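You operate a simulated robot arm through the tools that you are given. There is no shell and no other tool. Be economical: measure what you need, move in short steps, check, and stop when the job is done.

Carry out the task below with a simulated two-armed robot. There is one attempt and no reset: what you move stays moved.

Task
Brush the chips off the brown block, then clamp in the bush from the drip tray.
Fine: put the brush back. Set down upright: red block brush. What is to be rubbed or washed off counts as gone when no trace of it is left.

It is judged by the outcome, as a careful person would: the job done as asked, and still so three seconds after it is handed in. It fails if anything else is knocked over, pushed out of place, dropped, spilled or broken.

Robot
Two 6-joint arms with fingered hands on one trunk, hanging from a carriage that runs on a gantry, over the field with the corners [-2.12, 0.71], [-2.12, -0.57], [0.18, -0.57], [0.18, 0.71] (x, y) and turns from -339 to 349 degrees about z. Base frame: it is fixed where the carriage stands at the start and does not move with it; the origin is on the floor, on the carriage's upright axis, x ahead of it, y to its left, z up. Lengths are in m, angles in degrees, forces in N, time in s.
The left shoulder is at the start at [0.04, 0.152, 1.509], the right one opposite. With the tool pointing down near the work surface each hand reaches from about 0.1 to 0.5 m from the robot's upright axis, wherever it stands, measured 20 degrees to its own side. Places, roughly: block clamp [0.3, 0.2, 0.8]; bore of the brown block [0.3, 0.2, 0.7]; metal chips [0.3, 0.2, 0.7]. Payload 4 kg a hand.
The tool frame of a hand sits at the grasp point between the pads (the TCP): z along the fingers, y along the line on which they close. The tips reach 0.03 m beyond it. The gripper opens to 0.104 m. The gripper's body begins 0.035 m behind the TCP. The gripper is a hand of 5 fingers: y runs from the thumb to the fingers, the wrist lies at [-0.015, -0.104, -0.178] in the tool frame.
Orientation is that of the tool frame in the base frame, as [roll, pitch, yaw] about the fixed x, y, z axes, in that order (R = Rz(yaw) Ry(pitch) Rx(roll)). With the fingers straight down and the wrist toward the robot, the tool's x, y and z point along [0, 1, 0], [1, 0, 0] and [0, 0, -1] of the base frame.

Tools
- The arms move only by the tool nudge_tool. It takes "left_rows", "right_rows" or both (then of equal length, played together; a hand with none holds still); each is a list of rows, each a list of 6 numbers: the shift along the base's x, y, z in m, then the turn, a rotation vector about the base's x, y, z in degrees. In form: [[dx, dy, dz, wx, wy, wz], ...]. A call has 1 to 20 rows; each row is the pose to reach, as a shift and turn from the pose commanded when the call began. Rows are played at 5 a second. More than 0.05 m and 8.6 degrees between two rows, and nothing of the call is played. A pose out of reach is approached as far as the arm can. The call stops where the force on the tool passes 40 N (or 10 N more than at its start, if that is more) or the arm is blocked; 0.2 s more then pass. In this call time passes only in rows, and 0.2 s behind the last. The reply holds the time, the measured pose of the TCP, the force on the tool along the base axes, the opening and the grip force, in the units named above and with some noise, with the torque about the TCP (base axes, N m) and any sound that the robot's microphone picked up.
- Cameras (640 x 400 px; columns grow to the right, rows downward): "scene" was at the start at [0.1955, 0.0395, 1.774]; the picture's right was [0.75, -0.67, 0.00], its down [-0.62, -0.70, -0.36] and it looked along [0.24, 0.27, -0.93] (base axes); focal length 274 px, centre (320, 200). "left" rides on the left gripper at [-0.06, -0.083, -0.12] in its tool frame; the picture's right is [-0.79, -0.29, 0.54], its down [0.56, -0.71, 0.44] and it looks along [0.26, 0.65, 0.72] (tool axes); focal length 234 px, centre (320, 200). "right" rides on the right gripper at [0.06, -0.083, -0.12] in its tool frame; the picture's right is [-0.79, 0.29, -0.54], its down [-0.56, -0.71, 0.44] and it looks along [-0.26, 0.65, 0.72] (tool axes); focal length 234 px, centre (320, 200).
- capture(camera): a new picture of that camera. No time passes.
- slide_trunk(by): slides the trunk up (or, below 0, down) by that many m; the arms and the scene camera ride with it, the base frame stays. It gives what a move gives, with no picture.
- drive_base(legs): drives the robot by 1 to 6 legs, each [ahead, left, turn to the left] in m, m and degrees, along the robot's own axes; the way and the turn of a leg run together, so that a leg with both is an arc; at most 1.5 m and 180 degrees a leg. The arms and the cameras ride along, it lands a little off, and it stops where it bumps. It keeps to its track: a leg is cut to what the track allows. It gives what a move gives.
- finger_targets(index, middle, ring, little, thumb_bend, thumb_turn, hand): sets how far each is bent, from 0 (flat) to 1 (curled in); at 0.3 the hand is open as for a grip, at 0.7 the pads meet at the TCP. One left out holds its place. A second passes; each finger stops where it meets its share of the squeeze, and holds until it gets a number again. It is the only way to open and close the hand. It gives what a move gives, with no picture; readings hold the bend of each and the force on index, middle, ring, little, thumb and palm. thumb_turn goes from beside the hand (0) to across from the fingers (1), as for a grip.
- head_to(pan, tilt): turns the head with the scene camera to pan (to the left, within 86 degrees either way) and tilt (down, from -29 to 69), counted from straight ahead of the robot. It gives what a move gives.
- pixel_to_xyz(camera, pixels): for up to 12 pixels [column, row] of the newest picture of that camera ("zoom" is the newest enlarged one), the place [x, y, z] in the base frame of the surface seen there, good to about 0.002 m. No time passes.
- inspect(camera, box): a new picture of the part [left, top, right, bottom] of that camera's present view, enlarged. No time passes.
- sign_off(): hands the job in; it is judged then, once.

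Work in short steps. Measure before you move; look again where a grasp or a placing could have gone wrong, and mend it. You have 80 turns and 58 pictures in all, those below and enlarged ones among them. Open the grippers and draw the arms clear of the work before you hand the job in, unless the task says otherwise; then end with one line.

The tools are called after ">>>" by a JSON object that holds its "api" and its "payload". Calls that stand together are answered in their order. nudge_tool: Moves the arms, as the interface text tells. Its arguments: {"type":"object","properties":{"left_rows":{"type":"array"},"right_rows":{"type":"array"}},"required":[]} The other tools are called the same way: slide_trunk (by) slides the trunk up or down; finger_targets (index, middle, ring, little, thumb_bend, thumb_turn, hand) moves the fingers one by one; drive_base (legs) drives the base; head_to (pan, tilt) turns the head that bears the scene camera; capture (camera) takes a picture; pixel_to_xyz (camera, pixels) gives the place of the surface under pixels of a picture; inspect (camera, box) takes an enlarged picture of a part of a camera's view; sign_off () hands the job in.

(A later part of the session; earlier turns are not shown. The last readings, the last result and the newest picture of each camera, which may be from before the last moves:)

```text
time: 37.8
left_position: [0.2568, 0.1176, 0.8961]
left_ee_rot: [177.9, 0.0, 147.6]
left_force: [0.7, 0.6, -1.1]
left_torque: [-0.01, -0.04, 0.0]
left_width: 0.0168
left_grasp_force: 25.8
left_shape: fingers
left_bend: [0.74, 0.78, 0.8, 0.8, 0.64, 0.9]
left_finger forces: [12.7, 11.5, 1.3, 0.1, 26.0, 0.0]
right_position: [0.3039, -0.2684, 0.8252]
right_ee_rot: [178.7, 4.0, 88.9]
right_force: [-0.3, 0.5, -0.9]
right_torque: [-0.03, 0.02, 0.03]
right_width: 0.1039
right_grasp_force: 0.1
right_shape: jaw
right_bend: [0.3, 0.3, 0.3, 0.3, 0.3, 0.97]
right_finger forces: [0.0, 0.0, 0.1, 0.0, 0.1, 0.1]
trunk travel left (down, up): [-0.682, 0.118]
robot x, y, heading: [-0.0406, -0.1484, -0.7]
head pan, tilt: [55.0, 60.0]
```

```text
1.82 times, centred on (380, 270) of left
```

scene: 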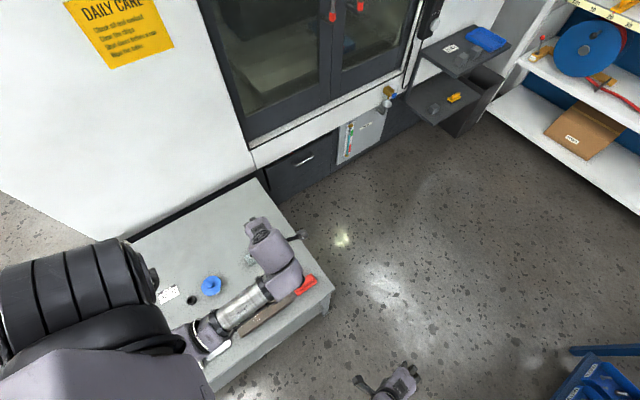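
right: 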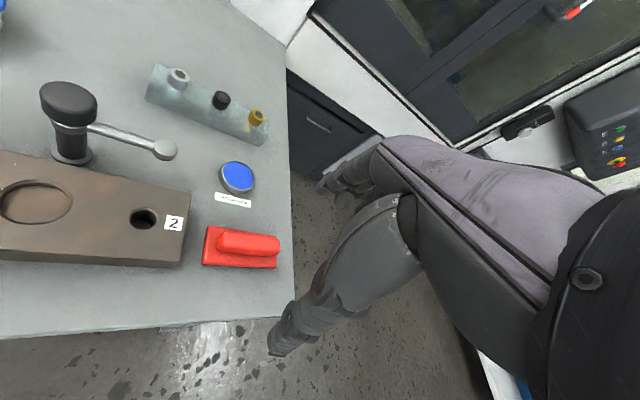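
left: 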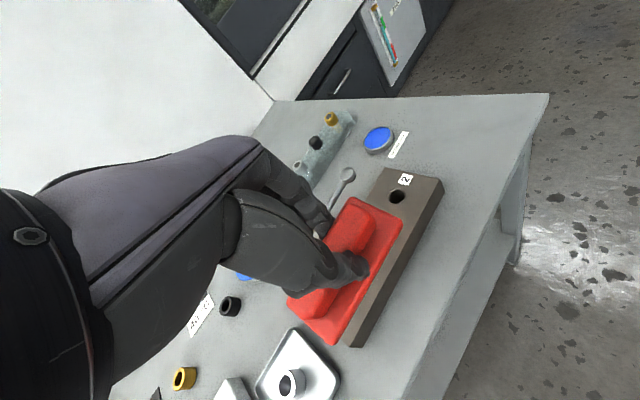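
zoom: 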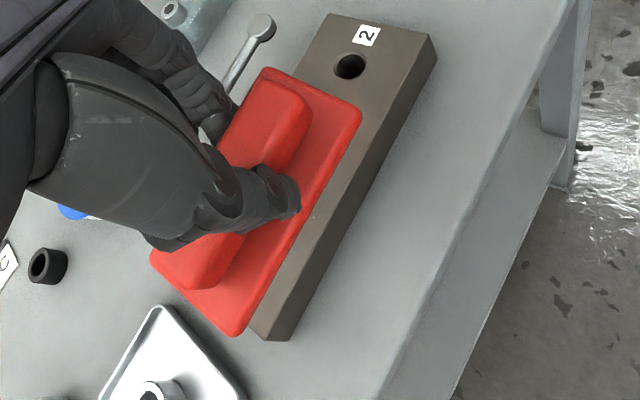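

I shift the base 0.1 m to −y, which takes the brush off the block and puts the work at a better arm distance, then look.

>>> {"api": "drive_base", "payload": {"legs": [[0, -0.1, 0]]}}

>>> {"api": "inspect", "payload": {"camera": "left", "box": [300, 100, 500, 300]}}

```text
time: 38.9
left_position: [0.2513, 0.0169, 0.894]
left_ee_rot: [178.1, -0.4, 147.5]
left_force: [-1.1, -0.4, -1.3]
left_torque: [0.03, 0.01, 0.01]
left_width: 0.0167
left_grasp_force: 25.3
left_shape: fingers
left_bend: [0.74, 0.78, 0.8, 0.8, 0.64, 0.9]
left_finger forces: [12.8, 11.5, 1.2, 0.0, 26.0, 0.0]
right_position: [0.3036, -0.3678, 0.8254]
right_ee_rot: [178.6, 4.0, 88.9]
right_force: [0.0, 0.5, 0.3]
right_torque: [0.02, 0.01, -0.02]
right_width: 0.104
right_grasp_force: 0.2
right_shape: jaw
right_bend: [0.3, 0.3, 0.3, 0.3, 0.3, 0.97]
right_finger forces: [0.1, 0.0, 0.0, 0.0, 0.0, 0.0]
trunk travel left (down, up): [-0.682, 0.118]
robot x, y, heading: [-0.036, -0.2523, -0.7]
head pan, tilt: [55.0, 60.0]
```

```text
2.00 times, centred on (400, 200) of left
```

zoom: 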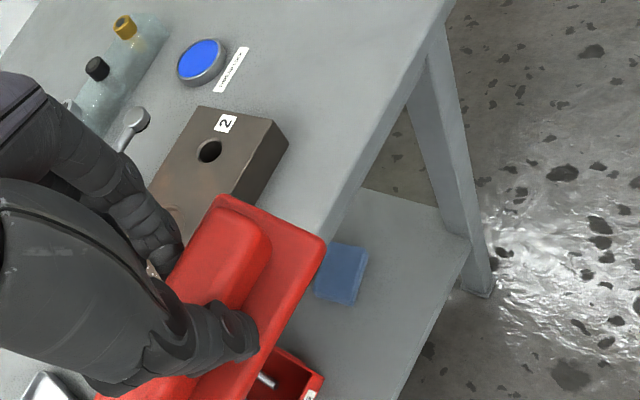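

Between the fingers, white specks show at zoom (150,270), so chips remain. I measure there and enlarge it.

>>> {"api": "pixel_to_xyz", "payload": {"camera": "zoom", "pixels": [[150, 271], [157, 257], [175, 245], [160, 200]]}}

>>> {"api": "inspect", "payload": {"camera": "left", "box": [300, 210, 340, 250]}}

>>> {"api": "inspect", "payload": {"camera": "scene", "box": [240, 130, 360, 250]}}

```text
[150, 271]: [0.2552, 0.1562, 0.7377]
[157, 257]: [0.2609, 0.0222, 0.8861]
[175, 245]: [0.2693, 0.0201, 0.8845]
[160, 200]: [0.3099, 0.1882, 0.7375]
```

```text
10.00 times, centred on (320, 230) of left
```

zoom: 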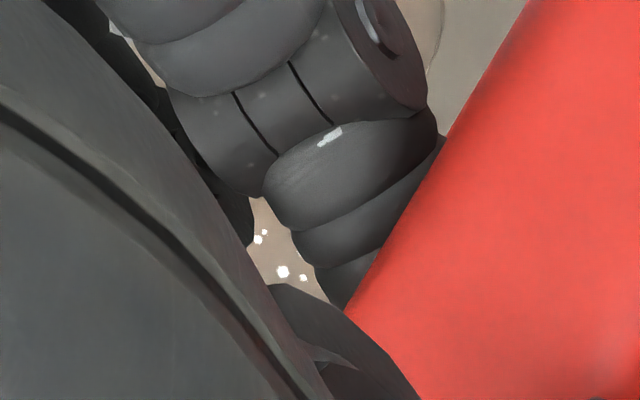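

```text
3.33 times, centred on (300, 190) of scene
```

zoom: 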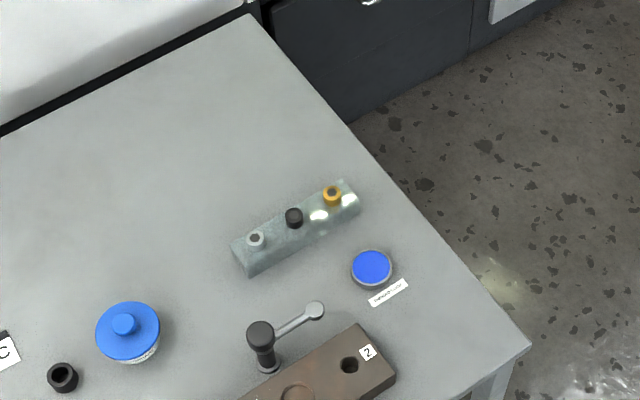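

The scene view can see the block a little lower; I look there.

>>> {"api": "inspect", "payload": {"camera": "scene", "box": [250, 220, 350, 300]}}

```text
5.00 times, centred on (300, 260) of scene
```

zoom: 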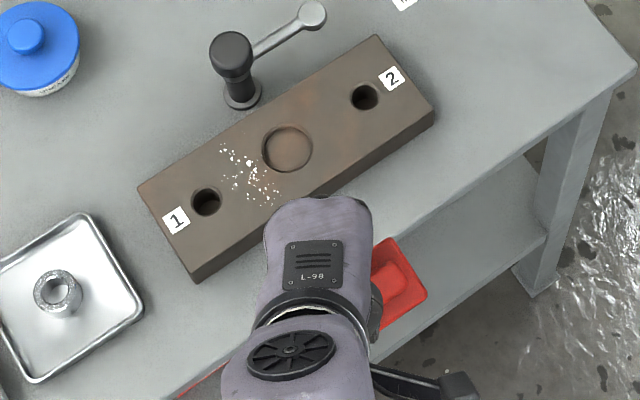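

Most chips are still there; the first sweep lost pressure. I go back over the block's rear at the same height and read the pose before lowering.

>>> {"api": "nudge_tool", "payload": {"left_rows": [[0, 0.04, 0, 0, 0, 0], [0, 0.08, 0, 0, 0, 0], [0, 0.12, 0, 0, 0, 0], [0, 0.16, 0, 0, 0, 0], [0, 0.18, 0, 0, 0, 0], [0, 0.18, 0, 0, 0, 0]]}}

```text
time: 40.3
left_position: [0.2506, 0.1978, 0.893]
left_ee_rot: [178.0, -0.4, 147.5]
left_force: [-0.2, 0.6, -0.9]
left_torque: [0.0, -0.01, 0.02]
left_width: 0.0167
left_grasp_force: 25.6
left_shape: fingers
left_bend: [0.74, 0.78, 0.8, 0.8, 0.64, 0.9]
left_finger forces: [12.6, 11.7, 1.1, 0.0, 25.8, 0.0]
right_position: [0.3046, -0.3677, 0.8248]
right_ee_rot: [178.6, 4.0, 88.9]
right_force: [0.5, 0.8, 0.5]
right_torque: [0.01, 0.04, 0.03]
right_width: 0.104
right_grasp_force: 0.0
right_shape: jaw
right_bend: [0.3, 0.3, 0.3, 0.3, 0.3, 0.97]
right_finger forces: [0.0, 0.1, 0.0, 0.0, 0.0, 0.1]
trunk travel left (down, up): [-0.682, 0.118]
robot x, y, heading: [-0.0433, -0.2509, -0.3]
head pan, tilt: [55.0, 60.0]
```

The command matches the pose again. I remove the 2° tilt, lower with a firmer press and look at the force before stroking.

>>> {"api": "nudge_tool", "payload": {"left_rows": [[-0.004, -0.004, -0.03, -1, 0.4, 0.5], [-0.007, -0.007, -0.06, -1.9, 0.7, 0.9], [-0.007, -0.007, -0.08, -1.9, 0.7, 0.9], [-0.007, -0.007, -0.088, -1.9, 0.7, 0.9], [-0.007, -0.007, -0.093, -1.9, 0.7, 0.9], [-0.007, -0.007, -0.096, -1.9, 0.7, 0.9], [-0.007, -0.007, -0.096, -1.9, 0.7, 0.9]]}}

```text
time: 41.9
left_position: [0.2438, 0.1927, 0.7983]
left_ee_rot: [179.9, -0.1, 148.4]
left_force: [-4.2, 0.8, 19.9]
left_torque: [-0.48, 0.08, -0.16]
left_width: 0.0162
left_grasp_force: 27.5
left_shape: fingers
left_bend: [0.74, 0.79, 0.8, 0.8, 0.64, 0.9]
left_finger forces: [12.5, 14.2, 2.5, 0.0, 26.3, 0.0]
right_position: [0.3043, -0.3658, 0.8255]
right_ee_rot: [178.7, 3.9, 89.0]
right_force: [-0.4, 0.1, 0.3]
right_torque: [0.01, 0.0, 0.01]
right_width: 0.1038
right_grasp_force: 0.0
right_shape: jaw
right_bend: [0.3, 0.3, 0.3, 0.3, 0.3, 0.97]
right_finger forces: [0.0, 0.0, 0.0, 0.1, 0.0, 0.0]
trunk travel left (down, up): [-0.682, 0.118]
robot x, y, heading: [-0.0365, -0.2512, -0.6]
head pan, tilt: [55.0, 60.0]
```

Contact is 20 N, a bit strong; I ease 1.5 mm and sweep toward −y with light pressure, lifting past the edge.

>>> {"api": "nudge_tool", "payload": {"left_rows": [[0, 0, 0.0015, 0, 0, 0], [0, -0.01, 0.0015, 0, 0, 0], [0, -0.02, 0.0015, 0, 0, 0], [0, -0.03, 0.0015, 0, 0, 0], [0, -0.04, 0.0015, 0, 0, 0], [0, -0.05, 0.0015, 0, 0, 0], [0, -0.06, 0.0015, 0, 0, 0], [0, -0.07, 0.0015, 0, 0, 0], [0, -0.08, 0.003, 0, 0, 0], [0, -0.09, 0.004, 0, 0, 0], [0, -0.09, 0.03, 0, 0, 0], [0, -0.13, 0.06, 0, 0, 0], [0, -0.17, 0.09, 0, 0, 0], [0, -0.2, 0.1, 0, 0, 0], [0, -0.2, 0.1, 0, 0, 0]]}}

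>>> {"api": "inspect", "payload": {"camera": "scene", "box": [250, 220, 350, 300]}}

```text
time: 43.2
left_position: [0.2429, 0.1507, 0.8015]
left_ee_rot: [179.7, -0.7, 148.4]
left_force: [-0.6, 0.6, 8.8]
left_torque: [-0.03, 0.0, -0.05]
left_width: 0.0163
left_grasp_force: 25.8
left_shape: fingers
left_bend: [0.74, 0.79, 0.8, 0.8, 0.65, 0.89]
left_finger forces: [12.8, 14.5, 0.0, 0.1, 24.1, 0.0]
right_position: [0.3047, -0.3683, 0.8266]
right_ee_rot: [178.5, 4.0, 88.9]
right_force: [-0.5, -0.6, 0.2]
right_torque: [0.02, 0.0, 0.0]
right_width: 0.1039
right_grasp_force: 0.0
right_shape: jaw
right_bend: [0.3, 0.3, 0.3, 0.3, 0.3, 0.97]
right_finger forces: [0.0, 0.1, 0.0, 0.0, 0.1, 0.1]
trunk travel left (down, up): [-0.682, 0.118]
robot x, y, heading: [-0.0373, -0.2491, -0.6]
head pan, tilt: [55.0, 60.0]
stopped in row 6 (left hand): the force on the tool passed its limit at 43 N (the readings are from after the stop); the commanded pose is now the measured one
```

```text
5.00 times, centred on (300, 260) of scene
```

zoom: 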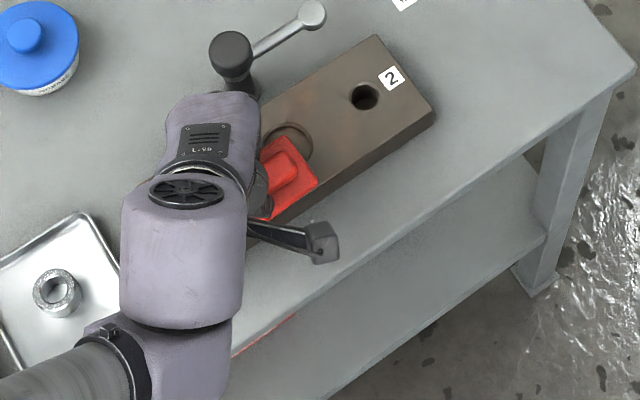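

It stopped at y≈0.15 on a 43 N peak; now 8.8 N. I ease by 1 mm and continue the sweep.

>>> {"api": "nudge_tool", "payload": {"left_rows": [[0, 0, 0.001, 0, 0, 0], [0, -0.008, 0.001, 0, 0, 0], [0, -0.016, 0.001, 0, 0, 0], [0, -0.024, 0.001, 0, 0, 0], [0, -0.032, 0.001, 0, 0, 0], [0, -0.04, 0.001, 0, 0, 0], [0, -0.05, 0.001, 0, 0, 0], [0, -0.055, 0.02, 0, 0, 0], [0, -0.085, 0.05, 0, 0, 0], [0, -0.12, 0.08, 0, 0, 0], [0, -0.14, 0.09, 0, 0, 0], [0, -0.14, 0.09, 0, 0, 0]]}}

>>> {"api": "inspect", "payload": {"camera": "scene", "box": [250, 220, 350, 300]}}

```text
time: 45.9
left_position: [0.2436, 0.0201, 0.8939]
left_ee_rot: [178.8, -1.1, 148.1]
left_force: [-0.1, 0.2, -0.3]
left_torque: [-0.01, -0.03, -0.02]
left_width: 0.0163
left_grasp_force: 25.0
left_shape: fingers
left_bend: [0.74, 0.78, 0.8, 0.8, 0.65, 0.89]
left_finger forces: [12.5, 13.0, 0.0, 0.0, 25.5, 0.0]
right_position: [0.3035, -0.367, 0.8247]
right_ee_rot: [178.7, 4.0, 89.1]
right_force: [-1.1, -0.1, -0.3]
right_torque: [0.0, -0.02, 0.0]
right_width: 0.1042
right_grasp_force: 0.0
right_shape: jaw
right_bend: [0.3, 0.3, 0.3, 0.3, 0.3, 0.97]
right_finger forces: [0.1, 0.1, 0.0, 0.1, 0.0, 0.1]
trunk travel left (down, up): [-0.682, 0.118]
robot x, y, heading: [-0.0416, -0.2503, -0.6]
head pan, tilt: [55.0, 60.0]
```

```text
5.00 times, centred on (300, 260) of scene
```

zoom: 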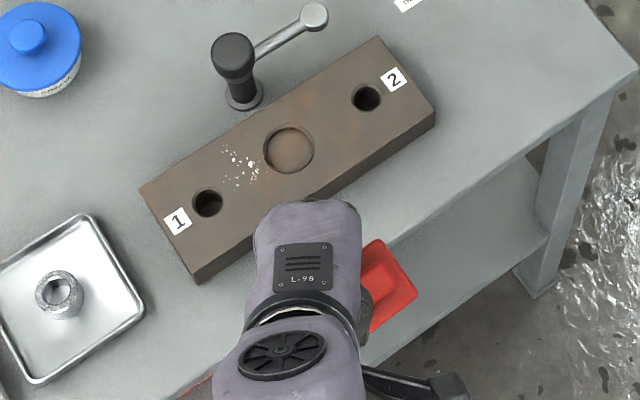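

Front chips are gone; those behind y≈0.155 remain, which suggests only the front edge of the brush touches. I measure the brush's tilt in the grip.

>>> {"api": "inspect", "payload": {"camera": "left", "box": [280, 190, 440, 350]}}

>>> {"api": "pixel_to_xyz", "payload": {"camera": "zoom", "pixels": [[415, 95], [345, 60], [390, 160], [320, 260], [255, 365], [330, 42], [150, 280], [200, 330], [300, 60], [340, 80]]}}

```text
2.50 times, centred on (360, 270) of left
```

zoom: 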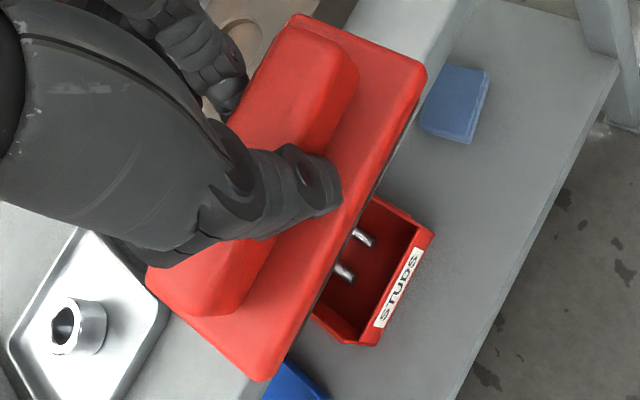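

```text
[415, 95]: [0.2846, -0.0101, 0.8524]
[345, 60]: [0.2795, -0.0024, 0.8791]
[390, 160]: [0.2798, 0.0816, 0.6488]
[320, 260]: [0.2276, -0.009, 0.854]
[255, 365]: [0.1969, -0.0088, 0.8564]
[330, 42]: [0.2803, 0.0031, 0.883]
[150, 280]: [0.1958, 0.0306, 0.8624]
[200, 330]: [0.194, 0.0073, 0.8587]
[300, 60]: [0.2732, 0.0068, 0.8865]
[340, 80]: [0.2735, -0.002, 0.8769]
```

The brush is tilted about 8.4° front-down (and 2.6° along x) in the grip. I turn the hand to level it and re-measure.

>>> {"api": "nudge_tool", "payload": {"left_rows": [[0, 0.03, 0, -4.2, -1.3, 0], [0, 0.07, 0, -8.4, -2.6, 0], [0, 0.11, 0, -8.4, -2.6, 0], [0, 0.11, 0, -8.4, -2.6, 0]]}}

>>> {"api": "inspect", "payload": {"camera": "left", "box": [280, 190, 440, 350]}}

>>> {"api": "pixel_to_xyz", "payload": {"camera": "zoom", "pixels": [[415, 95], [345, 60], [395, 80], [320, 260], [255, 365], [330, 42], [150, 280], [200, 330], [170, 305], [370, 170]]}}

```text
time: 46.9
left_position: [0.2416, 0.1216, 0.8909]
left_ee_rot: [-174.4, 5.9, 148.7]
left_force: [0.0, 0.2, -1.0]
left_torque: [-0.03, -0.03, 0.0]
left_width: 0.016
left_grasp_force: 25.1
left_shape: fingers
left_bend: [0.74, 0.78, 0.8, 0.8, 0.65, 0.89]
left_finger forces: [12.7, 12.6, 0.0, 0.0, 25.3, 0.1]
right_position: [0.3055, -0.3661, 0.826]
right_ee_rot: [178.7, 4.0, 89.0]
right_force: [0.0, -0.3, 0.6]
right_torque: [0.0, -0.03, 0.0]
right_width: 0.104
right_grasp_force: 0.1
right_shape: jaw
right_bend: [0.3, 0.3, 0.3, 0.3, 0.3, 0.97]
right_finger forces: [0.0, 0.0, 0.0, 0.0, 0.0, 0.1]
trunk travel left (down, up): [-0.682, 0.118]
robot x, y, heading: [-0.0405, -0.2506, -0.6]
head pan, tilt: [55.0, 60.0]
```

```text
2.50 times, centred on (360, 270) of left
```

zoom: 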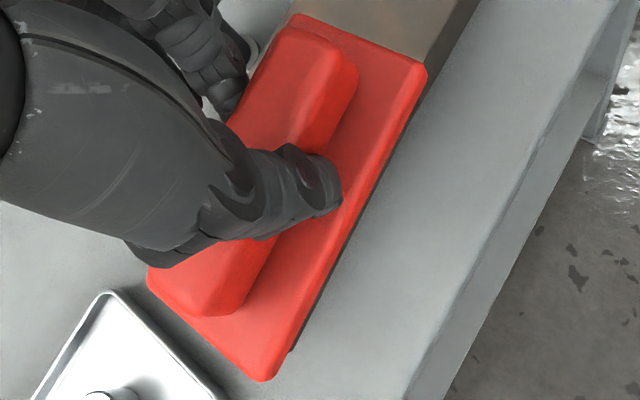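

```text
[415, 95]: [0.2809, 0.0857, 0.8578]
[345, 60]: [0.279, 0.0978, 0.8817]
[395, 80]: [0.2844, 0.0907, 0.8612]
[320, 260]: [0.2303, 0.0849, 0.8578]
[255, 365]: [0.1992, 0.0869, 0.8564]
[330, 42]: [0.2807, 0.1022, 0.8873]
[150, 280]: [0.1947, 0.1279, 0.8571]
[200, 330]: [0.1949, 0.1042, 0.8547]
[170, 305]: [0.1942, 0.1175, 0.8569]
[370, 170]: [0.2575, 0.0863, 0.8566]
```

Plate is level now (z≈0.857), its centre 0.0145 m in front of the TCP. I start at TCP (0.245,0.2005), lowering gently to contact (~0.800).

>>> {"api": "nudge_tool", "payload": {"left_rows": [[0.003, 0.04, 0, 0, 0, 0], [0.003, 0.079, -0.02, 0, 0, 0], [0.003, 0.079, -0.06, 0, 0, 0], [0.003, 0.079, -0.08, 0, 0, 0], [0.003, 0.079, -0.087, 0, 0, 0], [0.003, 0.079, -0.09, 0, 0, 0], [0.003, 0.079, -0.0915, 0, 0, 0], [0.003, 0.079, -0.0915, 0, 0, 0]]}}

```text
time: 48.6
left_position: [0.2446, 0.2013, 0.7985]
left_ee_rot: [-174.4, 6.0, 148.8]
left_force: [1.0, 0.3, 0.1]
left_torque: [-0.03, 0.04, 0.04]
left_width: 0.0159
left_grasp_force: 25.4
left_shape: fingers
left_bend: [0.74, 0.78, 0.8, 0.8, 0.65, 0.89]
left_finger forces: [12.7, 12.6, 0.0, 0.1, 25.3, 0.0]
right_position: [0.3039, -0.3657, 0.8253]
right_ee_rot: [178.7, 4.0, 88.9]
right_force: [0.9, 1.0, -0.8]
right_torque: [0.0, -0.01, -0.02]
right_width: 0.104
right_grasp_force: 0.1
right_shape: jaw
right_bend: [0.3, 0.3, 0.3, 0.3, 0.3, 0.97]
right_finger forces: [0.0, 0.1, 0.0, 0.0, 0.0, 0.0]
trunk travel left (down, up): [-0.682, 0.118]
robot x, y, heading: [-0.0413, -0.2507, -0.4]
head pan, tilt: [55.0, 60.0]
```

Not quite touching yet. I lower in 1 mm rows.

>>> {"api": "nudge_tool", "payload": {"left_rows": [[0, 0, -0.001, 0, 0, 0], [0, 0, -0.0018, 0, 0, 0], [0, 0, -0.0025, 0, 0, 0], [0, 0, -0.0025, 0, 0, 0]]}}

```text
time: 49.6
left_position: [0.245, 0.2025, 0.7967]
left_ee_rot: [-174.7, 6.0, 148.8]
left_force: [-0.4, 0.3, 7.1]
left_torque: [-0.15, 0.05, 0.02]
left_width: 0.0158
left_grasp_force: 26.3
left_shape: fingers
left_bend: [0.74, 0.79, 0.8, 0.8, 0.65, 0.89]
left_finger forces: [13.1, 13.0, 0.2, 0.1, 25.9, 0.0]
right_position: [0.3039, -0.3662, 0.825]
right_ee_rot: [178.7, 4.0, 89.0]
right_force: [0.1, 0.6, 0.5]
right_torque: [-0.02, -0.01, 0.02]
right_width: 0.104
right_grasp_force: 0.2
right_shape: jaw
right_bend: [0.3, 0.3, 0.3, 0.3, 0.3, 0.97]
right_finger forces: [0.0, 0.0, 0.0, 0.0, 0.0, 0.0]
trunk travel left (down, up): [-0.682, 0.118]
robot x, y, heading: [-0.0461, -0.2518, -0.3]
head pan, tilt: [55.0, 60.0]
```

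Contact at 7 N. I sweep slowly toward −y and lift off past the edge, then look.

>>> {"api": "nudge_tool", "payload": {"left_rows": [[0, -0.008, 0, 0, 0, 0], [0, -0.016, 0.0, 0, 0, 0], [0, -0.024, 0.0, 0, 0, 0], [0, -0.032, 0.0, 0, 0, 0], [0, -0.04, 0.0, 0, 0, 0], [0, -0.048, 0.0, 0, 0, 0], [0, -0.056, 0.0, 0, 0, 0], [0, -0.064, 0.0005, 0, 0, 0], [0, -0.072, 0.001, 0, 0, 0], [0, -0.08, 0.001, 0, 0, 0], [0, -0.09, 0.002, 0, 0, 0], [0, -0.095, 0.03, 0, 0, 0], [0, -0.125, 0.06, 0, 0, 0], [0, -0.155, 0.09, 0, 0, 0], [0, -0.185, 0.1, 0, 0, 0], [0, -0.185, 0.1, 0, 0, 0]]}}

>>> {"api": "inspect", "payload": {"camera": "scene", "box": [250, 220, 350, 300]}}

```text
time: 53.0
left_position: [0.2445, 0.0165, 0.8964]
left_ee_rot: [-174.5, 5.9, 148.7]
left_force: [0.1, -0.6, -1.6]
left_torque: [0.01, 0.01, -0.04]
left_width: 0.016
left_grasp_force: 25.4
left_shape: fingers
left_bend: [0.74, 0.79, 0.8, 0.8, 0.65, 0.89]
left_finger forces: [12.8, 12.7, 0.1, 0.0, 25.5, 0.0]
right_position: [0.3031, -0.3661, 0.825]
right_ee_rot: [178.7, 4.1, 89.0]
right_force: [0.1, -0.5, -0.8]
right_torque: [0.06, -0.03, -0.01]
right_width: 0.1038
right_grasp_force: 0.0
right_shape: jaw
right_bend: [0.3, 0.3, 0.3, 0.3, 0.3, 0.97]
right_finger forces: [0.1, 0.0, 0.1, 0.1, 0.0, 0.1]
trunk travel left (down, up): [-0.682, 0.118]
robot x, y, heading: [-0.0389, -0.2481, -0.2]
head pan, tilt: [55.0, 60.0]
```

```text
5.00 times, centred on (300, 260) of scene
```

zoom: 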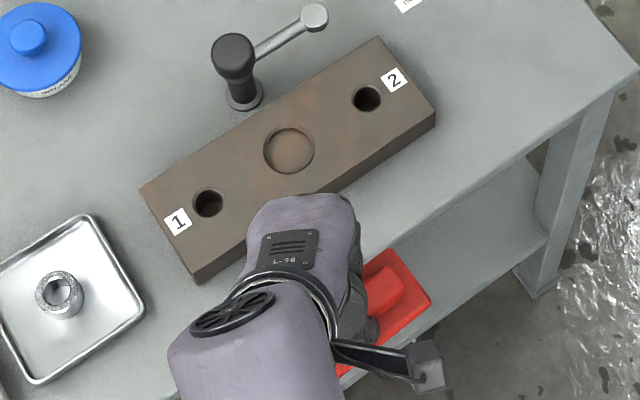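

The block is clean as far as visible. Now I return the brush: drive ahead 0.215 m, then move the hand over its home and measure before lowering.

>>> {"api": "drive_base", "payload": {"legs": [[0.215, 0, 0]]}}

>>> {"api": "nudge_tool", "payload": {"left_rows": [[0.01, 0.04, 0, 0, 0, 0], [0.02, 0.08, 0, 0, 0, 0], [0.024, 0.12, -0.02, 0, 0, 0], [0.024, 0.153, -0.05, 0, 0, 0], [0.024, 0.153, -0.08, 0, 0, 0], [0.024, 0.153, -0.1, 0, 0, 0], [0.024, 0.153, -0.1, 0, 0, 0]]}}

>>> {"api": "inspect", "payload": {"camera": "left", "box": [280, 190, 440, 350]}}

>>> {"api": "pixel_to_xyz", "payload": {"camera": "zoom", "pixels": [[415, 95], [345, 60], [395, 80], [320, 260], [255, 365], [425, 72], [150, 280], [200, 330], [170, 305], [370, 170], [290, 350]]}}

```text
time: 54.7
left_position: [0.4611, 0.0159, 0.8969]
left_ee_rot: [-174.6, 5.8, 148.7]
left_force: [0.2, -0.5, -1.1]
left_torque: [0.01, -0.02, 0.0]
left_width: 0.016
left_grasp_force: 25.8
left_shape: fingers
left_bend: [0.74, 0.79, 0.8, 0.8, 0.65, 0.89]
left_finger forces: [12.7, 12.7, 0.0, 0.1, 25.4, 0.1]
right_position: [0.5189, -0.3673, 0.8256]
right_ee_rot: [178.5, 3.9, 88.9]
right_force: [0.9, 0.2, -0.4]
right_torque: [-0.01, 0.04, -0.01]
right_width: 0.1038
right_grasp_force: 0.0
right_shape: jaw
right_bend: [0.3, 0.3, 0.3, 0.3, 0.3, 0.97]
right_finger forces: [0.1, 0.1, 0.1, 0.0, 0.1, 0.0]
trunk travel left (down, up): [-0.682, 0.118]
robot x, y, heading: [0.1724, -0.2527, -0.6]
head pan, tilt: [55.0, 60.0]
```

```text
time: 56.3
left_position: [0.4833, 0.1692, 0.7965]
left_ee_rot: [-174.5, 6.0, 148.9]
left_force: [-0.1, 0.0, -0.7]
left_torque: [0.01, 0.0, -0.02]
left_width: 0.0156
left_grasp_force: 25.2
left_shape: fingers
left_bend: [0.74, 0.79, 0.8, 0.8, 0.65, 0.89]
left_finger forces: [13.0, 12.5, 0.0, 0.0, 25.4, 0.0]
right_position: [0.5182, -0.3686, 0.8245]
right_ee_rot: [178.7, 4.0, 88.9]
right_force: [-0.4, 0.3, 1.0]
right_torque: [0.03, -0.03, 0.0]
right_width: 0.104
right_grasp_force: 0.0
right_shape: jaw
right_bend: [0.3, 0.3, 0.3, 0.3, 0.3, 0.97]
right_finger forces: [0.0, 0.0, 0.0, 0.0, 0.0, 0.0]
trunk travel left (down, up): [-0.682, 0.118]
robot x, y, heading: [0.1748, -0.2525, -0.3]
head pan, tilt: [55.0, 60.0]
```

```text
2.50 times, centred on (360, 270) of left
```

zoom: 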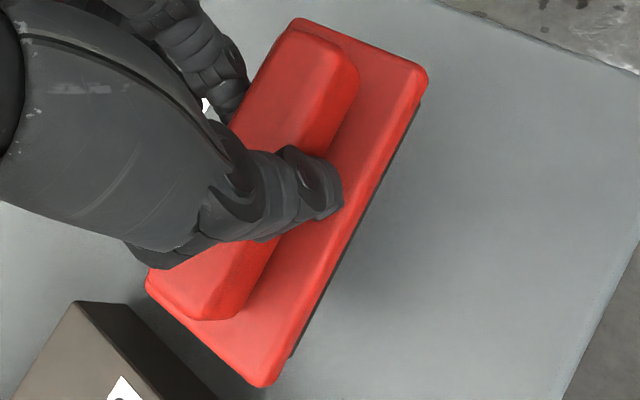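

```text
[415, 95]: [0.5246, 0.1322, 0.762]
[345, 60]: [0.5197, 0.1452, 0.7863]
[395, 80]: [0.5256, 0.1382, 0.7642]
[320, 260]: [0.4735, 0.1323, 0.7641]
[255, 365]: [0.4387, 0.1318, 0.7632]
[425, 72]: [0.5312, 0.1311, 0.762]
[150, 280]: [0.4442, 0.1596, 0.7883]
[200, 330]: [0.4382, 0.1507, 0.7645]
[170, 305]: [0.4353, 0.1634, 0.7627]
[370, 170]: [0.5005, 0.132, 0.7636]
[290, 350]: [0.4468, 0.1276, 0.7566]
```

The brush outline (x 0.434–0.531, front y 0.131) matches its home. I lower about 34 mm to gentle contact.

>>> {"api": "nudge_tool", "payload": {"left_rows": [[0, 0, -0.02, 0, 0, 0], [0, 0, -0.03, 0, 0, 0], [0, 0, -0.034, 0, 0, 0], [0, 0, -0.036, 0, 0, 0], [0, 0, -0.037, 0, 0, 0], [0, 0, -0.037, 0, 0, 0]]}}

```text
time: 57.7
left_position: [0.4848, 0.1687, 0.7593]
left_ee_rot: [-174.6, 6.0, 148.6]
left_force: [-1.6, -0.4, 16.0]
left_torque: [-0.4, 0.05, -0.07]
left_width: 0.0156
left_grasp_force: 26.6
left_shape: fingers
left_bend: [0.74, 0.79, 0.8, 0.8, 0.65, 0.89]
left_finger forces: [12.8, 13.0, 0.5, 0.0, 26.4, 0.0]
right_position: [0.5178, -0.3669, 0.825]
right_ee_rot: [178.5, 3.9, 88.9]
right_force: [-0.1, 0.2, 0.2]
right_torque: [0.01, 0.04, -0.03]
right_width: 0.1037
right_grasp_force: 0.1
right_shape: jaw
right_bend: [0.3, 0.3, 0.3, 0.3, 0.3, 0.97]
right_finger forces: [0.0, 0.0, 0.1, 0.0, 0.1, 0.1]
trunk travel left (down, up): [-0.682, 0.118]
robot x, y, heading: [0.1723, -0.2518, -0.5]
head pan, tilt: [55.0, 60.0]
```

Down with 16 N. I open the hand.

>>> {"api": "nudge_tool", "payload": {"left_rows": [[0, 0, 0.001, 0, 0, 0], [0, 0, 0.001, 0, 0, 0]]}}

>>> {"api": "finger_targets", "payload": {"hand": "left", "index": 0.3, "middle": 0.3, "ring": 0.3, "little": 0.3, "thumb_bend": 0.3, "thumb_turn": 0.97}}

>>> {"api": "nudge_tool", "payload": {"left_rows": [[0, 0, 0.03, 0, 0, 0], [0, 0, 0.07, 0, 0, 0], [0, 0, 0.11, 4, 1.3, 0], [0, 0, 0.15, 8.4, 2.6, 0], [0, -0.0, 0.18, 8.4, 2.6, 0], [0, -0.0, 0.18, 8.4, 2.6, 0]]}}

>>> {"api": "capture", "payload": {"camera": "left"}}

```text
time: 58.3
left_position: [0.485, 0.1688, 0.7603]
left_ee_rot: [-174.5, 5.8, 148.8]
left_force: [1.3, 1.9, 7.8]
left_torque: [-0.2, 0.01, -0.03]
left_width: 0.0156
left_grasp_force: 26.0
left_shape: fingers
left_bend: [0.74, 0.79, 0.8, 0.8, 0.65, 0.89]
left_finger forces: [13.5, 12.6, 0.1, 0.1, 25.3, 0.1]
right_position: [0.5193, -0.3668, 0.8261]
right_ee_rot: [178.6, 3.9, 88.9]
right_force: [0.6, 0.0, 0.8]
right_torque: [-0.02, -0.04, 0.01]
right_width: 0.1039
right_grasp_force: 0.1
right_shape: jaw
right_bend: [0.3, 0.3, 0.3, 0.3, 0.3, 0.97]
right_finger forces: [0.0, 0.0, 0.0, 0.1, 0.0, 0.0]
trunk travel left (down, up): [-0.682, 0.118]
robot x, y, heading: [0.1739, -0.2525, -0.2]
head pan, tilt: [55.0, 60.0]
```

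```text
time: 59.3
left_position: [0.4838, 0.1669, 0.7596]
left_ee_rot: [-174.6, 5.9, 148.7]
left_force: [0.5, 0.2, 0.4]
left_torque: [0.02, -0.01, -0.01]
left_width: 0.1031
left_grasp_force: 0.1
left_shape: fingers
left_bend: [0.3, 0.3, 0.3, 0.3, 0.3, 0.94]
left_finger forces: [0.1, 0.0, 0.0, 0.0, 0.1, 0.1]
right_position: [0.5176, -0.3676, 0.8252]
right_ee_rot: [178.7, 4.0, 88.9]
right_force: [-1.2, 0.5, 0.4]
right_torque: [0.02, 0.01, -0.02]
right_width: 0.1038
right_grasp_force: 0.0
right_shape: jaw
right_bend: [0.3, 0.3, 0.3, 0.3, 0.3, 0.97]
right_finger forces: [0.0, 0.1, 0.0, 0.1, 0.1, 0.1]
trunk travel left (down, up): [-0.682, 0.118]
robot x, y, heading: [0.176, -0.2493, -0.4]
head pan, tilt: [55.0, 60.0]
```

```text
time: 60.7
left_position: [0.4843, 0.1679, 0.9406]
left_ee_rot: [179.7, -0.7, 148.5]
left_force: [0.4, 0.9, 0.5]
left_torque: [0.01, -0.02, -0.03]
left_width: 0.1029
left_grasp_force: 0.2
left_shape: fingers
left_bend: [0.3, 0.3, 0.3, 0.3, 0.3, 0.94]
left_finger forces: [0.1, 0.0, 0.0, 0.1, 0.1, 0.0]
right_position: [0.5199, -0.3667, 0.8263]
right_ee_rot: [178.7, 4.0, 88.9]
right_force: [-1.1, 0.5, 0.8]
right_torque: [0.0, 0.03, 0.01]
right_width: 0.1038
right_grasp_force: 0.0
right_shape: jaw
right_bend: [0.3, 0.3, 0.3, 0.3, 0.3, 0.97]
right_finger forces: [0.0, 0.0, 0.0, 0.0, 0.0, 0.0]
trunk travel left (down, up): [-0.682, 0.118]
robot x, y, heading: [0.1746, -0.2485, -0.4]
head pan, tilt: [55.0, 60.0]
```

```text
19 pictures are left
```

left: 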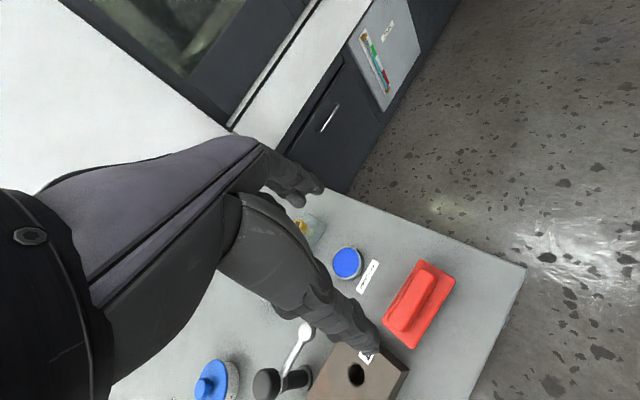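

The brush stands at home. I verify its corners (free) at (384,327), (425,261), (454,283), (406,348).

>>> {"api": "pixel_to_xyz", "payload": {"camera": "left", "pixels": [[386, 325], [424, 264], [452, 283], [407, 346], [415, 290]]}}

>>> {"api": "drive_base", "payload": {"legs": [[-0.4, 0, 0]]}}

>>> {"api": "capture", "payload": {"camera": "left"}}

```text
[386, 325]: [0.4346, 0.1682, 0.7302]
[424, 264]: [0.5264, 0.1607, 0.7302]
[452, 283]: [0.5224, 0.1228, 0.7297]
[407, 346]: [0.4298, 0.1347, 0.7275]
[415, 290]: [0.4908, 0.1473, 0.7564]
```

```text
time: 63.2
left_position: [0.0788, 0.1706, 0.9404]
left_ee_rot: [179.7, -0.7, 148.7]
left_force: [-0.1, 0.2, -0.8]
left_torque: [-0.01, -0.02, 0.01]
left_width: 0.1032
left_grasp_force: 0.0
left_shape: fingers
left_bend: [0.3, 0.3, 0.3, 0.3, 0.3, 0.94]
left_finger forces: [0.0, 0.0, 0.0, 0.0, 0.1, 0.0]
right_position: [0.1139, -0.365, 0.8245]
right_ee_rot: [178.7, 4.0, 89.0]
right_force: [-0.6, 0.0, 0.2]
right_torque: [0.01, -0.03, 0.0]
right_width: 0.1037
right_grasp_force: 0.2
right_shape: jaw
right_bend: [0.3, 0.3, 0.3, 0.3, 0.3, 0.97]
right_finger forces: [0.0, 0.0, 0.0, 0.0, 0.0, 0.0]
trunk travel left (down, up): [-0.682, 0.118]
robot x, y, heading: [-0.228, -0.2529, -0.4]
head pan, tilt: [55.0, 60.0]
```

```text
18 pictures are left
```

left: 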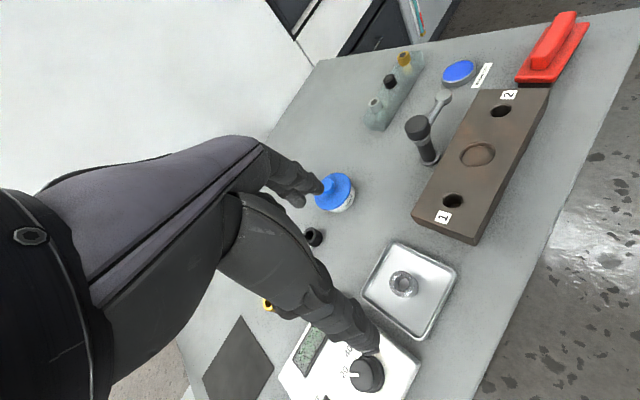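

Block is clean. I measure the bush (403,284), tray, bore and clamp in this view.

>>> {"api": "inspect", "payload": {"camera": "left", "box": [360, 240, 460, 340]}}

>>> {"api": "pixel_to_xyz", "payload": {"camera": "zoom", "pixels": [[171, 171], [128, 170], [225, 172], [171, 130], [171, 215], [150, 140], [205, 210], [171, 250]]}}

>>> {"api": "pixel_to_xyz", "payload": {"camera": "left", "pixels": [[460, 155], [496, 155], [477, 144], [477, 166], [477, 155], [418, 124], [443, 98], [416, 213], [481, 90]]}}

```text
4.00 times, centred on (410, 290) of left
```

zoom: 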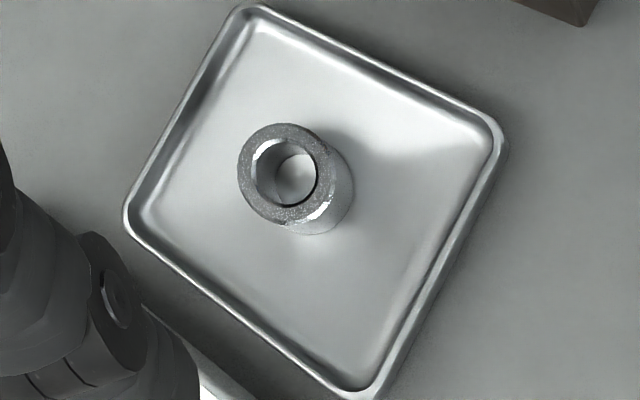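

```text
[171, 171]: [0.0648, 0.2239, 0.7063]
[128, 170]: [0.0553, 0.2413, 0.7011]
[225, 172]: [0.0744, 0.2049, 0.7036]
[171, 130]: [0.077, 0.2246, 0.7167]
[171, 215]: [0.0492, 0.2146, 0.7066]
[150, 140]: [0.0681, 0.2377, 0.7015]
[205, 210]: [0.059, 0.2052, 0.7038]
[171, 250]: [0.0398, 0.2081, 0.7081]
```

```text
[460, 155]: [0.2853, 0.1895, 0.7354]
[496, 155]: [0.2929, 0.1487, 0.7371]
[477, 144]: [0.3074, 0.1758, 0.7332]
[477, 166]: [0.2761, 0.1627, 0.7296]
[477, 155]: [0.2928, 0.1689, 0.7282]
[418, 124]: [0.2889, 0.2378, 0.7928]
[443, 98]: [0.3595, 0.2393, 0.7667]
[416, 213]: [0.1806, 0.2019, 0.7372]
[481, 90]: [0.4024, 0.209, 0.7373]
```

The zoom shows a plain metal bush at (283,172). I measure its rim.

>>> {"api": "pixel_to_xyz", "payload": {"camera": "zoom", "pixels": [[244, 168], [324, 165], [283, 128], [287, 217], [255, 138], [312, 205], [320, 225], [295, 165], [238, 168], [285, 124], [250, 200], [318, 140]]}}

```text
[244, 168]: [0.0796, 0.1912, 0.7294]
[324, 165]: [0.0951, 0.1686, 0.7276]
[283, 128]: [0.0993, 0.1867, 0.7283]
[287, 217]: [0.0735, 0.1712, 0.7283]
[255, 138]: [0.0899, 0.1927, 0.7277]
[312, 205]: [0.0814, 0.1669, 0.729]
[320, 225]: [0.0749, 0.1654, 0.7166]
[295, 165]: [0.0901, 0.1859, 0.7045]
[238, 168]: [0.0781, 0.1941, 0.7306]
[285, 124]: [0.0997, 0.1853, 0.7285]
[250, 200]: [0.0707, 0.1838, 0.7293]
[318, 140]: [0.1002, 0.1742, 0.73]
```

Bush centre ≈(0.0862,0.1795), Ø≈0.032, top 0.7285, floor 0.7025. The tray is only ±0.046 wide, so I pre-close index, middle and thumb to 0.5, curl ring and little away, and come down to z 0.80 above it.

>>> {"api": "finger_targets", "payload": {"hand": "left", "index": 0.5, "middle": 0.5, "ring": 0.95, "little": 0.95, "thumb_bend": 0.5, "thumb_turn": 0.97}}

>>> {"api": "nudge_tool", "payload": {"left_rows": [[0.004, 0.005, -0.04, 0, 0, 0], [0.0074, 0.009, -0.08, 0, 0, 0], [0.0074, 0.009, -0.12, 0, 0, 0], [0.0074, 0.009, -0.14, 0, 0, 0], [0.0074, 0.009, -0.14, 0, 0, 0]]}}

>>> {"api": "inspect", "payload": {"camera": "left", "box": [240, 140, 480, 380]}}

```text
time: 64.2
left_position: [0.0795, 0.1706, 0.9399]
left_ee_rot: [179.7, -0.7, 148.6]
left_force: [-0.6, 0.7, 0.1]
left_torque: [-0.03, 0.01, 0.03]
left_width: 0.053
left_grasp_force: 0.0
left_shape: fingers
left_bend: [0.5, 0.5, 0.95, 0.95, 0.5, 0.97]
left_finger forces: [0.0, 0.0, 0.0, 0.0, 0.1, 0.1]
right_position: [0.1147, -0.3651, 0.8246]
right_ee_rot: [178.7, 4.0, 89.1]
right_force: [0.0, -0.6, -0.2]
right_torque: [0.02, -0.02, -0.03]
right_width: 0.104
right_grasp_force: 0.1
right_shape: jaw
right_bend: [0.3, 0.3, 0.3, 0.3, 0.3, 0.97]
right_finger forces: [0.0, 0.0, 0.0, 0.0, 0.0, 0.0]
trunk travel left (down, up): [-0.682, 0.118]
robot x, y, heading: [-0.2269, -0.2485, -0.4]
head pan, tilt: [55.0, 60.0]
```

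```text
time: 65.4
left_position: [0.0871, 0.1797, 0.7989]
left_ee_rot: [179.7, -0.6, 148.6]
left_force: [-0.1, 0.2, 1.0]
left_torque: [0.01, 0.02, 0.04]
left_width: 0.0527
left_grasp_force: 0.1
left_shape: fingers
left_bend: [0.5, 0.5, 0.95, 0.95, 0.5, 0.97]
left_finger forces: [0.1, 0.1, 0.0, 0.0, 0.1, 0.1]
right_position: [0.1136, -0.365, 0.826]
right_ee_rot: [178.6, 4.0, 89.0]
right_force: [0.7, 0.4, 1.4]
right_torque: [-0.02, -0.01, -0.02]
right_width: 0.1037
right_grasp_force: 0.1
right_shape: jaw
right_bend: [0.3, 0.3, 0.3, 0.3, 0.3, 0.97]
right_finger forces: [0.0, 0.1, 0.1, 0.0, 0.0, 0.0]
trunk travel left (down, up): [-0.682, 0.118]
robot x, y, heading: [-0.2291, -0.2545, -0.1]
head pan, tilt: [55.0, 60.0]
```

```text
1.67 times, centred on (360, 260) of left
```

zoom: 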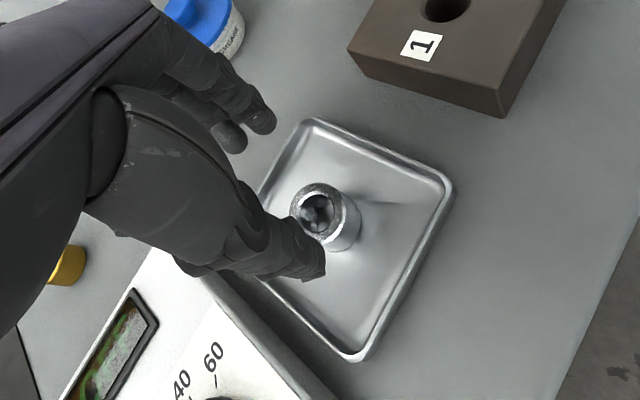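

Tips show at zoom (262,120), (232,140) and thumb (310,262). I measure them to see where they close relative to the bush.

>>> {"api": "pixel_to_xyz", "payload": {"camera": "zoom", "pixels": [[264, 122], [258, 108], [234, 142], [225, 125], [313, 262], [300, 240], [280, 255], [317, 190], [335, 215]]}}

```text
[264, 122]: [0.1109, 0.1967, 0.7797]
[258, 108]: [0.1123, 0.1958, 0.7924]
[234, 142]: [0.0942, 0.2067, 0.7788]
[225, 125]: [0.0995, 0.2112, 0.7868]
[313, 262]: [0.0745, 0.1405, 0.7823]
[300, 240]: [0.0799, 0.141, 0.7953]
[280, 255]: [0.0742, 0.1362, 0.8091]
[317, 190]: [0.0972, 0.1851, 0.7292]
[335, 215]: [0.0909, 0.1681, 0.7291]
```

The tips form a tripod centred on the TCP, all inside the tray. I lower to TCP z≈0.736 and close gently.

>>> {"api": "nudge_tool", "payload": {"left_rows": [[-0.001, 0, -0.03, 0, 0, 0], [-0.001, 0, -0.05, 0, 0, 0], [-0.001, 0, -0.063, 0, 0, 0], [-0.001, 0, -0.063, 0, 0, 0]]}}

>>> {"api": "finger_targets", "payload": {"hand": "left", "index": 0.72, "middle": 0.72, "thumb_bend": 0.72}}

>>> {"api": "inspect", "payload": {"camera": "left", "box": [240, 140, 480, 380]}}

```text
time: 66.4
left_position: [0.0872, 0.1815, 0.7379]
left_ee_rot: [179.7, -0.8, 148.6]
left_force: [-0.2, 0.2, 8.9]
left_torque: [0.29, -0.07, 0.01]
left_width: 0.0528
left_grasp_force: 4.3
left_shape: fingers
left_bend: [0.5, 0.5, 0.95, 0.95, 0.5, 0.97]
left_finger forces: [0.0, 8.9, 0.1, 0.0, 0.0, 0.0]
right_position: [0.1154, -0.3644, 0.8267]
right_ee_rot: [178.6, 4.0, 89.0]
right_force: [-0.1, 0.0, 0.4]
right_torque: [0.0, 0.04, 0.01]
right_width: 0.104
right_grasp_force: 0.1
right_shape: jaw
right_bend: [0.3, 0.3, 0.3, 0.3, 0.3, 0.97]
right_finger forces: [0.1, 0.0, 0.0, 0.0, 0.0, 0.0]
trunk travel left (down, up): [-0.682, 0.118]
robot x, y, heading: [-0.2279, -0.2474, -0.5]
head pan, tilt: [55.0, 60.0]
```

```text
time: 67.4
left_position: [0.0873, 0.181, 0.7381]
left_ee_rot: [179.6, -0.7, 148.6]
left_force: [1.3, 0.8, 4.7]
left_torque: [-0.06, 0.0, 0.01]
left_width: 0.0253
left_grasp_force: 17.0
left_shape: fingers
left_bend: [0.61, 0.64, 0.95, 0.95, 0.6, 0.98]
left_finger forces: [8.2, 7.9, 0.0, 0.0, 17.6, 0.1]
right_position: [0.1151, -0.3636, 0.8251]
right_ee_rot: [178.6, 4.0, 89.0]
right_force: [-0.4, 0.7, 0.0]
right_torque: [0.04, 0.02, 0.02]
right_width: 0.1042
right_grasp_force: 0.1
right_shape: jaw
right_bend: [0.3, 0.3, 0.3, 0.3, 0.3, 0.97]
right_finger forces: [0.0, 0.0, 0.0, 0.0, 0.0, 0.1]
trunk travel left (down, up): [-0.682, 0.118]
robot x, y, heading: [-0.2281, -0.2508, -0.2]
head pan, tilt: [55.0, 60.0]
```

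```text
1.67 times, centred on (360, 260) of left
```

zoom: 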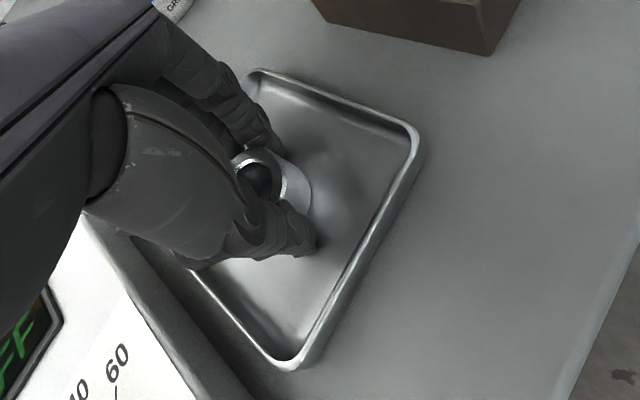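

The bush is gripped with 17 N by the tripod. I lift straight up and look.

>>> {"api": "nudge_tool", "payload": {"left_rows": [[0, 0, 0.01, 0, 0, 0], [0, 0, 0.03, 0, 0, 0], [0, 0, 0.06, 0, 0, 0], [0, 0, 0.1, 0, 0, 0], [0, 0, 0.14, 0, 0, 0], [0, 0, 0.15, 0, 0, 0], [0, 0, 0.15, 0, 0, 0]]}}

>>> {"api": "inspect", "payload": {"camera": "left", "box": [260, 160, 440, 340]}}

```text
time: 69.0
left_position: [0.0864, 0.1797, 0.8864]
left_ee_rot: [179.8, -0.7, 148.6]
left_force: [0.7, 0.0, -1.2]
left_torque: [-0.04, -0.01, -0.02]
left_width: 0.025
left_grasp_force: 13.9
left_shape: fingers
left_bend: [0.61, 0.64, 0.95, 0.95, 0.6, 0.98]
left_finger forces: [7.0, 7.2, 0.1, 0.0, 13.5, 0.0]
right_position: [0.1149, -0.3658, 0.8253]
right_ee_rot: [178.6, 4.0, 89.0]
right_force: [0.0, 0.5, -1.2]
right_torque: [-0.01, 0.01, 0.01]
right_width: 0.1038
right_grasp_force: 0.1
right_shape: jaw
right_bend: [0.3, 0.3, 0.3, 0.3, 0.3, 0.97]
right_finger forces: [0.0, 0.0, 0.0, 0.0, 0.0, 0.1]
trunk travel left (down, up): [-0.682, 0.118]
robot x, y, heading: [-0.2278, -0.2523, -0.2]
head pan, tilt: [55.0, 60.0]
```

```text
2.22 times, centred on (350, 250) of left
```

zoom: 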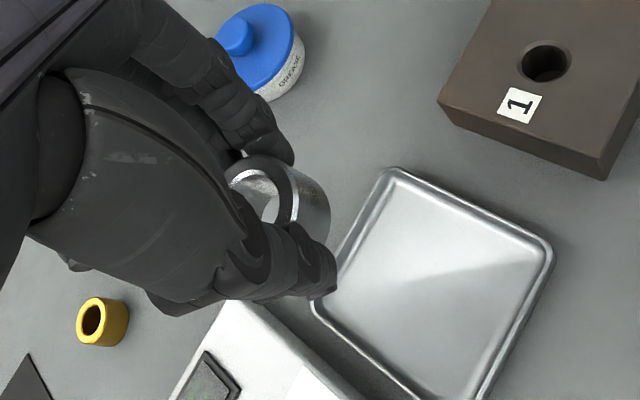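

The bush is held but looks tilted. I measure points along its rims: top rim near (235,180)–(285,205), bottom rim near (330,195).

>>> {"api": "pixel_to_xyz", "payload": {"camera": "zoom", "pixels": [[262, 158], [275, 165], [288, 178], [293, 195], [294, 210], [305, 170], [320, 185], [328, 200], [327, 215], [322, 230], [310, 200], [240, 178]]}}

```text
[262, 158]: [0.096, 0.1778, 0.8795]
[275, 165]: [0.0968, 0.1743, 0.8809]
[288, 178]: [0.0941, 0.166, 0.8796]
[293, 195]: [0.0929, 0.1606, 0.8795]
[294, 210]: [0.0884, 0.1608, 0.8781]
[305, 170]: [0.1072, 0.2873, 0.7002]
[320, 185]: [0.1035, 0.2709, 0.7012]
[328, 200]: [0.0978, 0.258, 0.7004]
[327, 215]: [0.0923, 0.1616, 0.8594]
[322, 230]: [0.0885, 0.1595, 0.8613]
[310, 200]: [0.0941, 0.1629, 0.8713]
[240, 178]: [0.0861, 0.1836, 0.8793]
```

The rim is level (z 0.8795), bush centre ≈ TCP+(−0.003,−0.005), bottom 0.033 below the TCP. At this yaw the curled fingers would come near the clamp knob, so I turn the hand to yaw≈65 up here, where fingers point to +x/−y.

>>> {"api": "nudge_tool", "payload": {"left_rows": [[0, 0, 0, 0, 0, -8], [0, 0, 0, 0, 0, -16], [0, 0, 0, 0, 0, -24], [0, 0, 0, 0, 0, -32], [0, 0, 0, 0, 0, -40], [0, 0, 0, 0, 0, -48], [0, 0, 0, 0, 0, -56], [0, 0, 0, 0, 0, -64], [0, 0, 0, 0, 0, -72], [0, 0, 0, 0, 0, -80], [0, 0, 0, 0, 0, -84], [0, 0, 0, 0, 0, -84]]}}

>>> {"api": "drive_base", "payload": {"legs": [[0.203, 0, 0]]}}

>>> {"api": "inspect", "payload": {"camera": "left", "box": [240, 140, 480, 380]}}

```text
time: 71.6
left_position: [0.0855, 0.1799, 0.8865]
left_ee_rot: [179.6, -0.6, 64.6]
left_force: [1.0, -0.3, -0.1]
left_torque: [0.0, 0.01, 0.0]
left_width: 0.0245
left_grasp_force: 13.6
left_shape: fingers
left_bend: [0.61, 0.65, 0.95, 0.95, 0.6, 0.98]
left_finger forces: [6.9, 7.0, 0.0, 0.0, 13.2, 0.0]
right_position: [0.1154, -0.3648, 0.8254]
right_ee_rot: [178.7, 4.0, 89.0]
right_force: [0.1, 0.4, 0.7]
right_torque: [-0.03, 0.02, -0.02]
right_width: 0.104
right_grasp_force: 0.0
right_shape: jaw
right_bend: [0.3, 0.3, 0.3, 0.3, 0.3, 0.97]
right_finger forces: [0.0, 0.1, 0.0, 0.1, 0.0, 0.0]
trunk travel left (down, up): [-0.682, 0.118]
robot x, y, heading: [-0.2336, -0.2483, -0.1]
head pan, tilt: [55.0, 60.0]
```

```text
time: 73.2
left_position: [0.2894, 0.179, 0.8863]
left_ee_rot: [179.6, -0.7, 64.6]
left_force: [-0.3, -0.3, -0.8]
left_torque: [-0.03, 0.0, 0.0]
left_width: 0.0247
left_grasp_force: 13.2
left_shape: fingers
left_bend: [0.61, 0.65, 0.95, 0.95, 0.6, 0.98]
left_finger forces: [6.9, 7.0, 0.0, 0.0, 13.1, 0.0]
right_position: [0.319, -0.365, 0.8256]
right_ee_rot: [178.6, 3.9, 89.1]
right_force: [-1.0, 0.1, -0.2]
right_torque: [0.02, -0.02, 0.04]
right_width: 0.1036
right_grasp_force: 0.0
right_shape: jaw
right_bend: [0.3, 0.3, 0.3, 0.3, 0.3, 0.97]
right_finger forces: [0.1, 0.1, 0.0, 0.0, 0.1, 0.0]
trunk travel left (down, up): [-0.682, 0.118]
robot x, y, heading: [-0.0259, -0.2475, -0.3]
head pan, tilt: [55.0, 60.0]
```

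```text
1.67 times, centred on (360, 260) of left
```

zoom: 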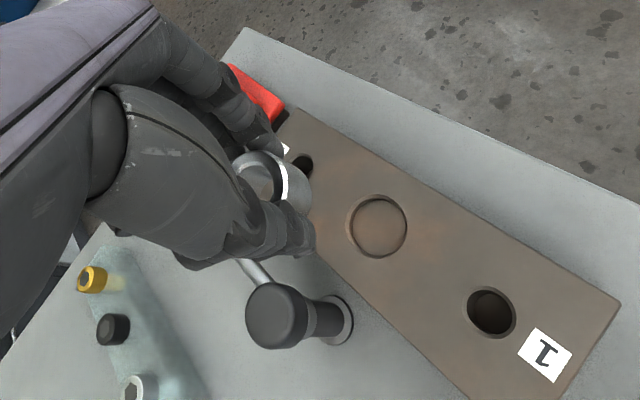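

The bore shows at zoom (377,226). I measure its rim and the bush surface again in this pose.

>>> {"api": "pixel_to_xyz", "payload": {"camera": "zoom", "pixels": [[350, 213], [405, 235], [384, 197], [370, 255], [377, 226], [358, 200], [398, 250]]}}

>>> {"api": "pixel_to_xyz", "payload": {"camera": "zoom", "pixels": [[284, 185], [282, 172], [274, 160], [284, 200], [300, 180], [305, 195], [303, 208], [295, 192], [298, 205], [290, 175]]}}

```text
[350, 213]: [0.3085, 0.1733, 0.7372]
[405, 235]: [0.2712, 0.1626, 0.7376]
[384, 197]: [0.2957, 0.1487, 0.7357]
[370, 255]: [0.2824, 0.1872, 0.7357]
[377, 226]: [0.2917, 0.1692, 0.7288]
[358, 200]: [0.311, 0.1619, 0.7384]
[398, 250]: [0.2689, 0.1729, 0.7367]
```

```text
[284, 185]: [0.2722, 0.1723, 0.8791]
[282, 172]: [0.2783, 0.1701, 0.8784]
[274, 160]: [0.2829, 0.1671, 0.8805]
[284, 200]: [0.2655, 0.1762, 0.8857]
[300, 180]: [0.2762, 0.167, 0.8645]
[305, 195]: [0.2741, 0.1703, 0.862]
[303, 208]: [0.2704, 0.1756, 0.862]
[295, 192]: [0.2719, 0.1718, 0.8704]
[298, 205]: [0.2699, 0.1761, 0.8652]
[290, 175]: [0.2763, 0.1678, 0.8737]
```

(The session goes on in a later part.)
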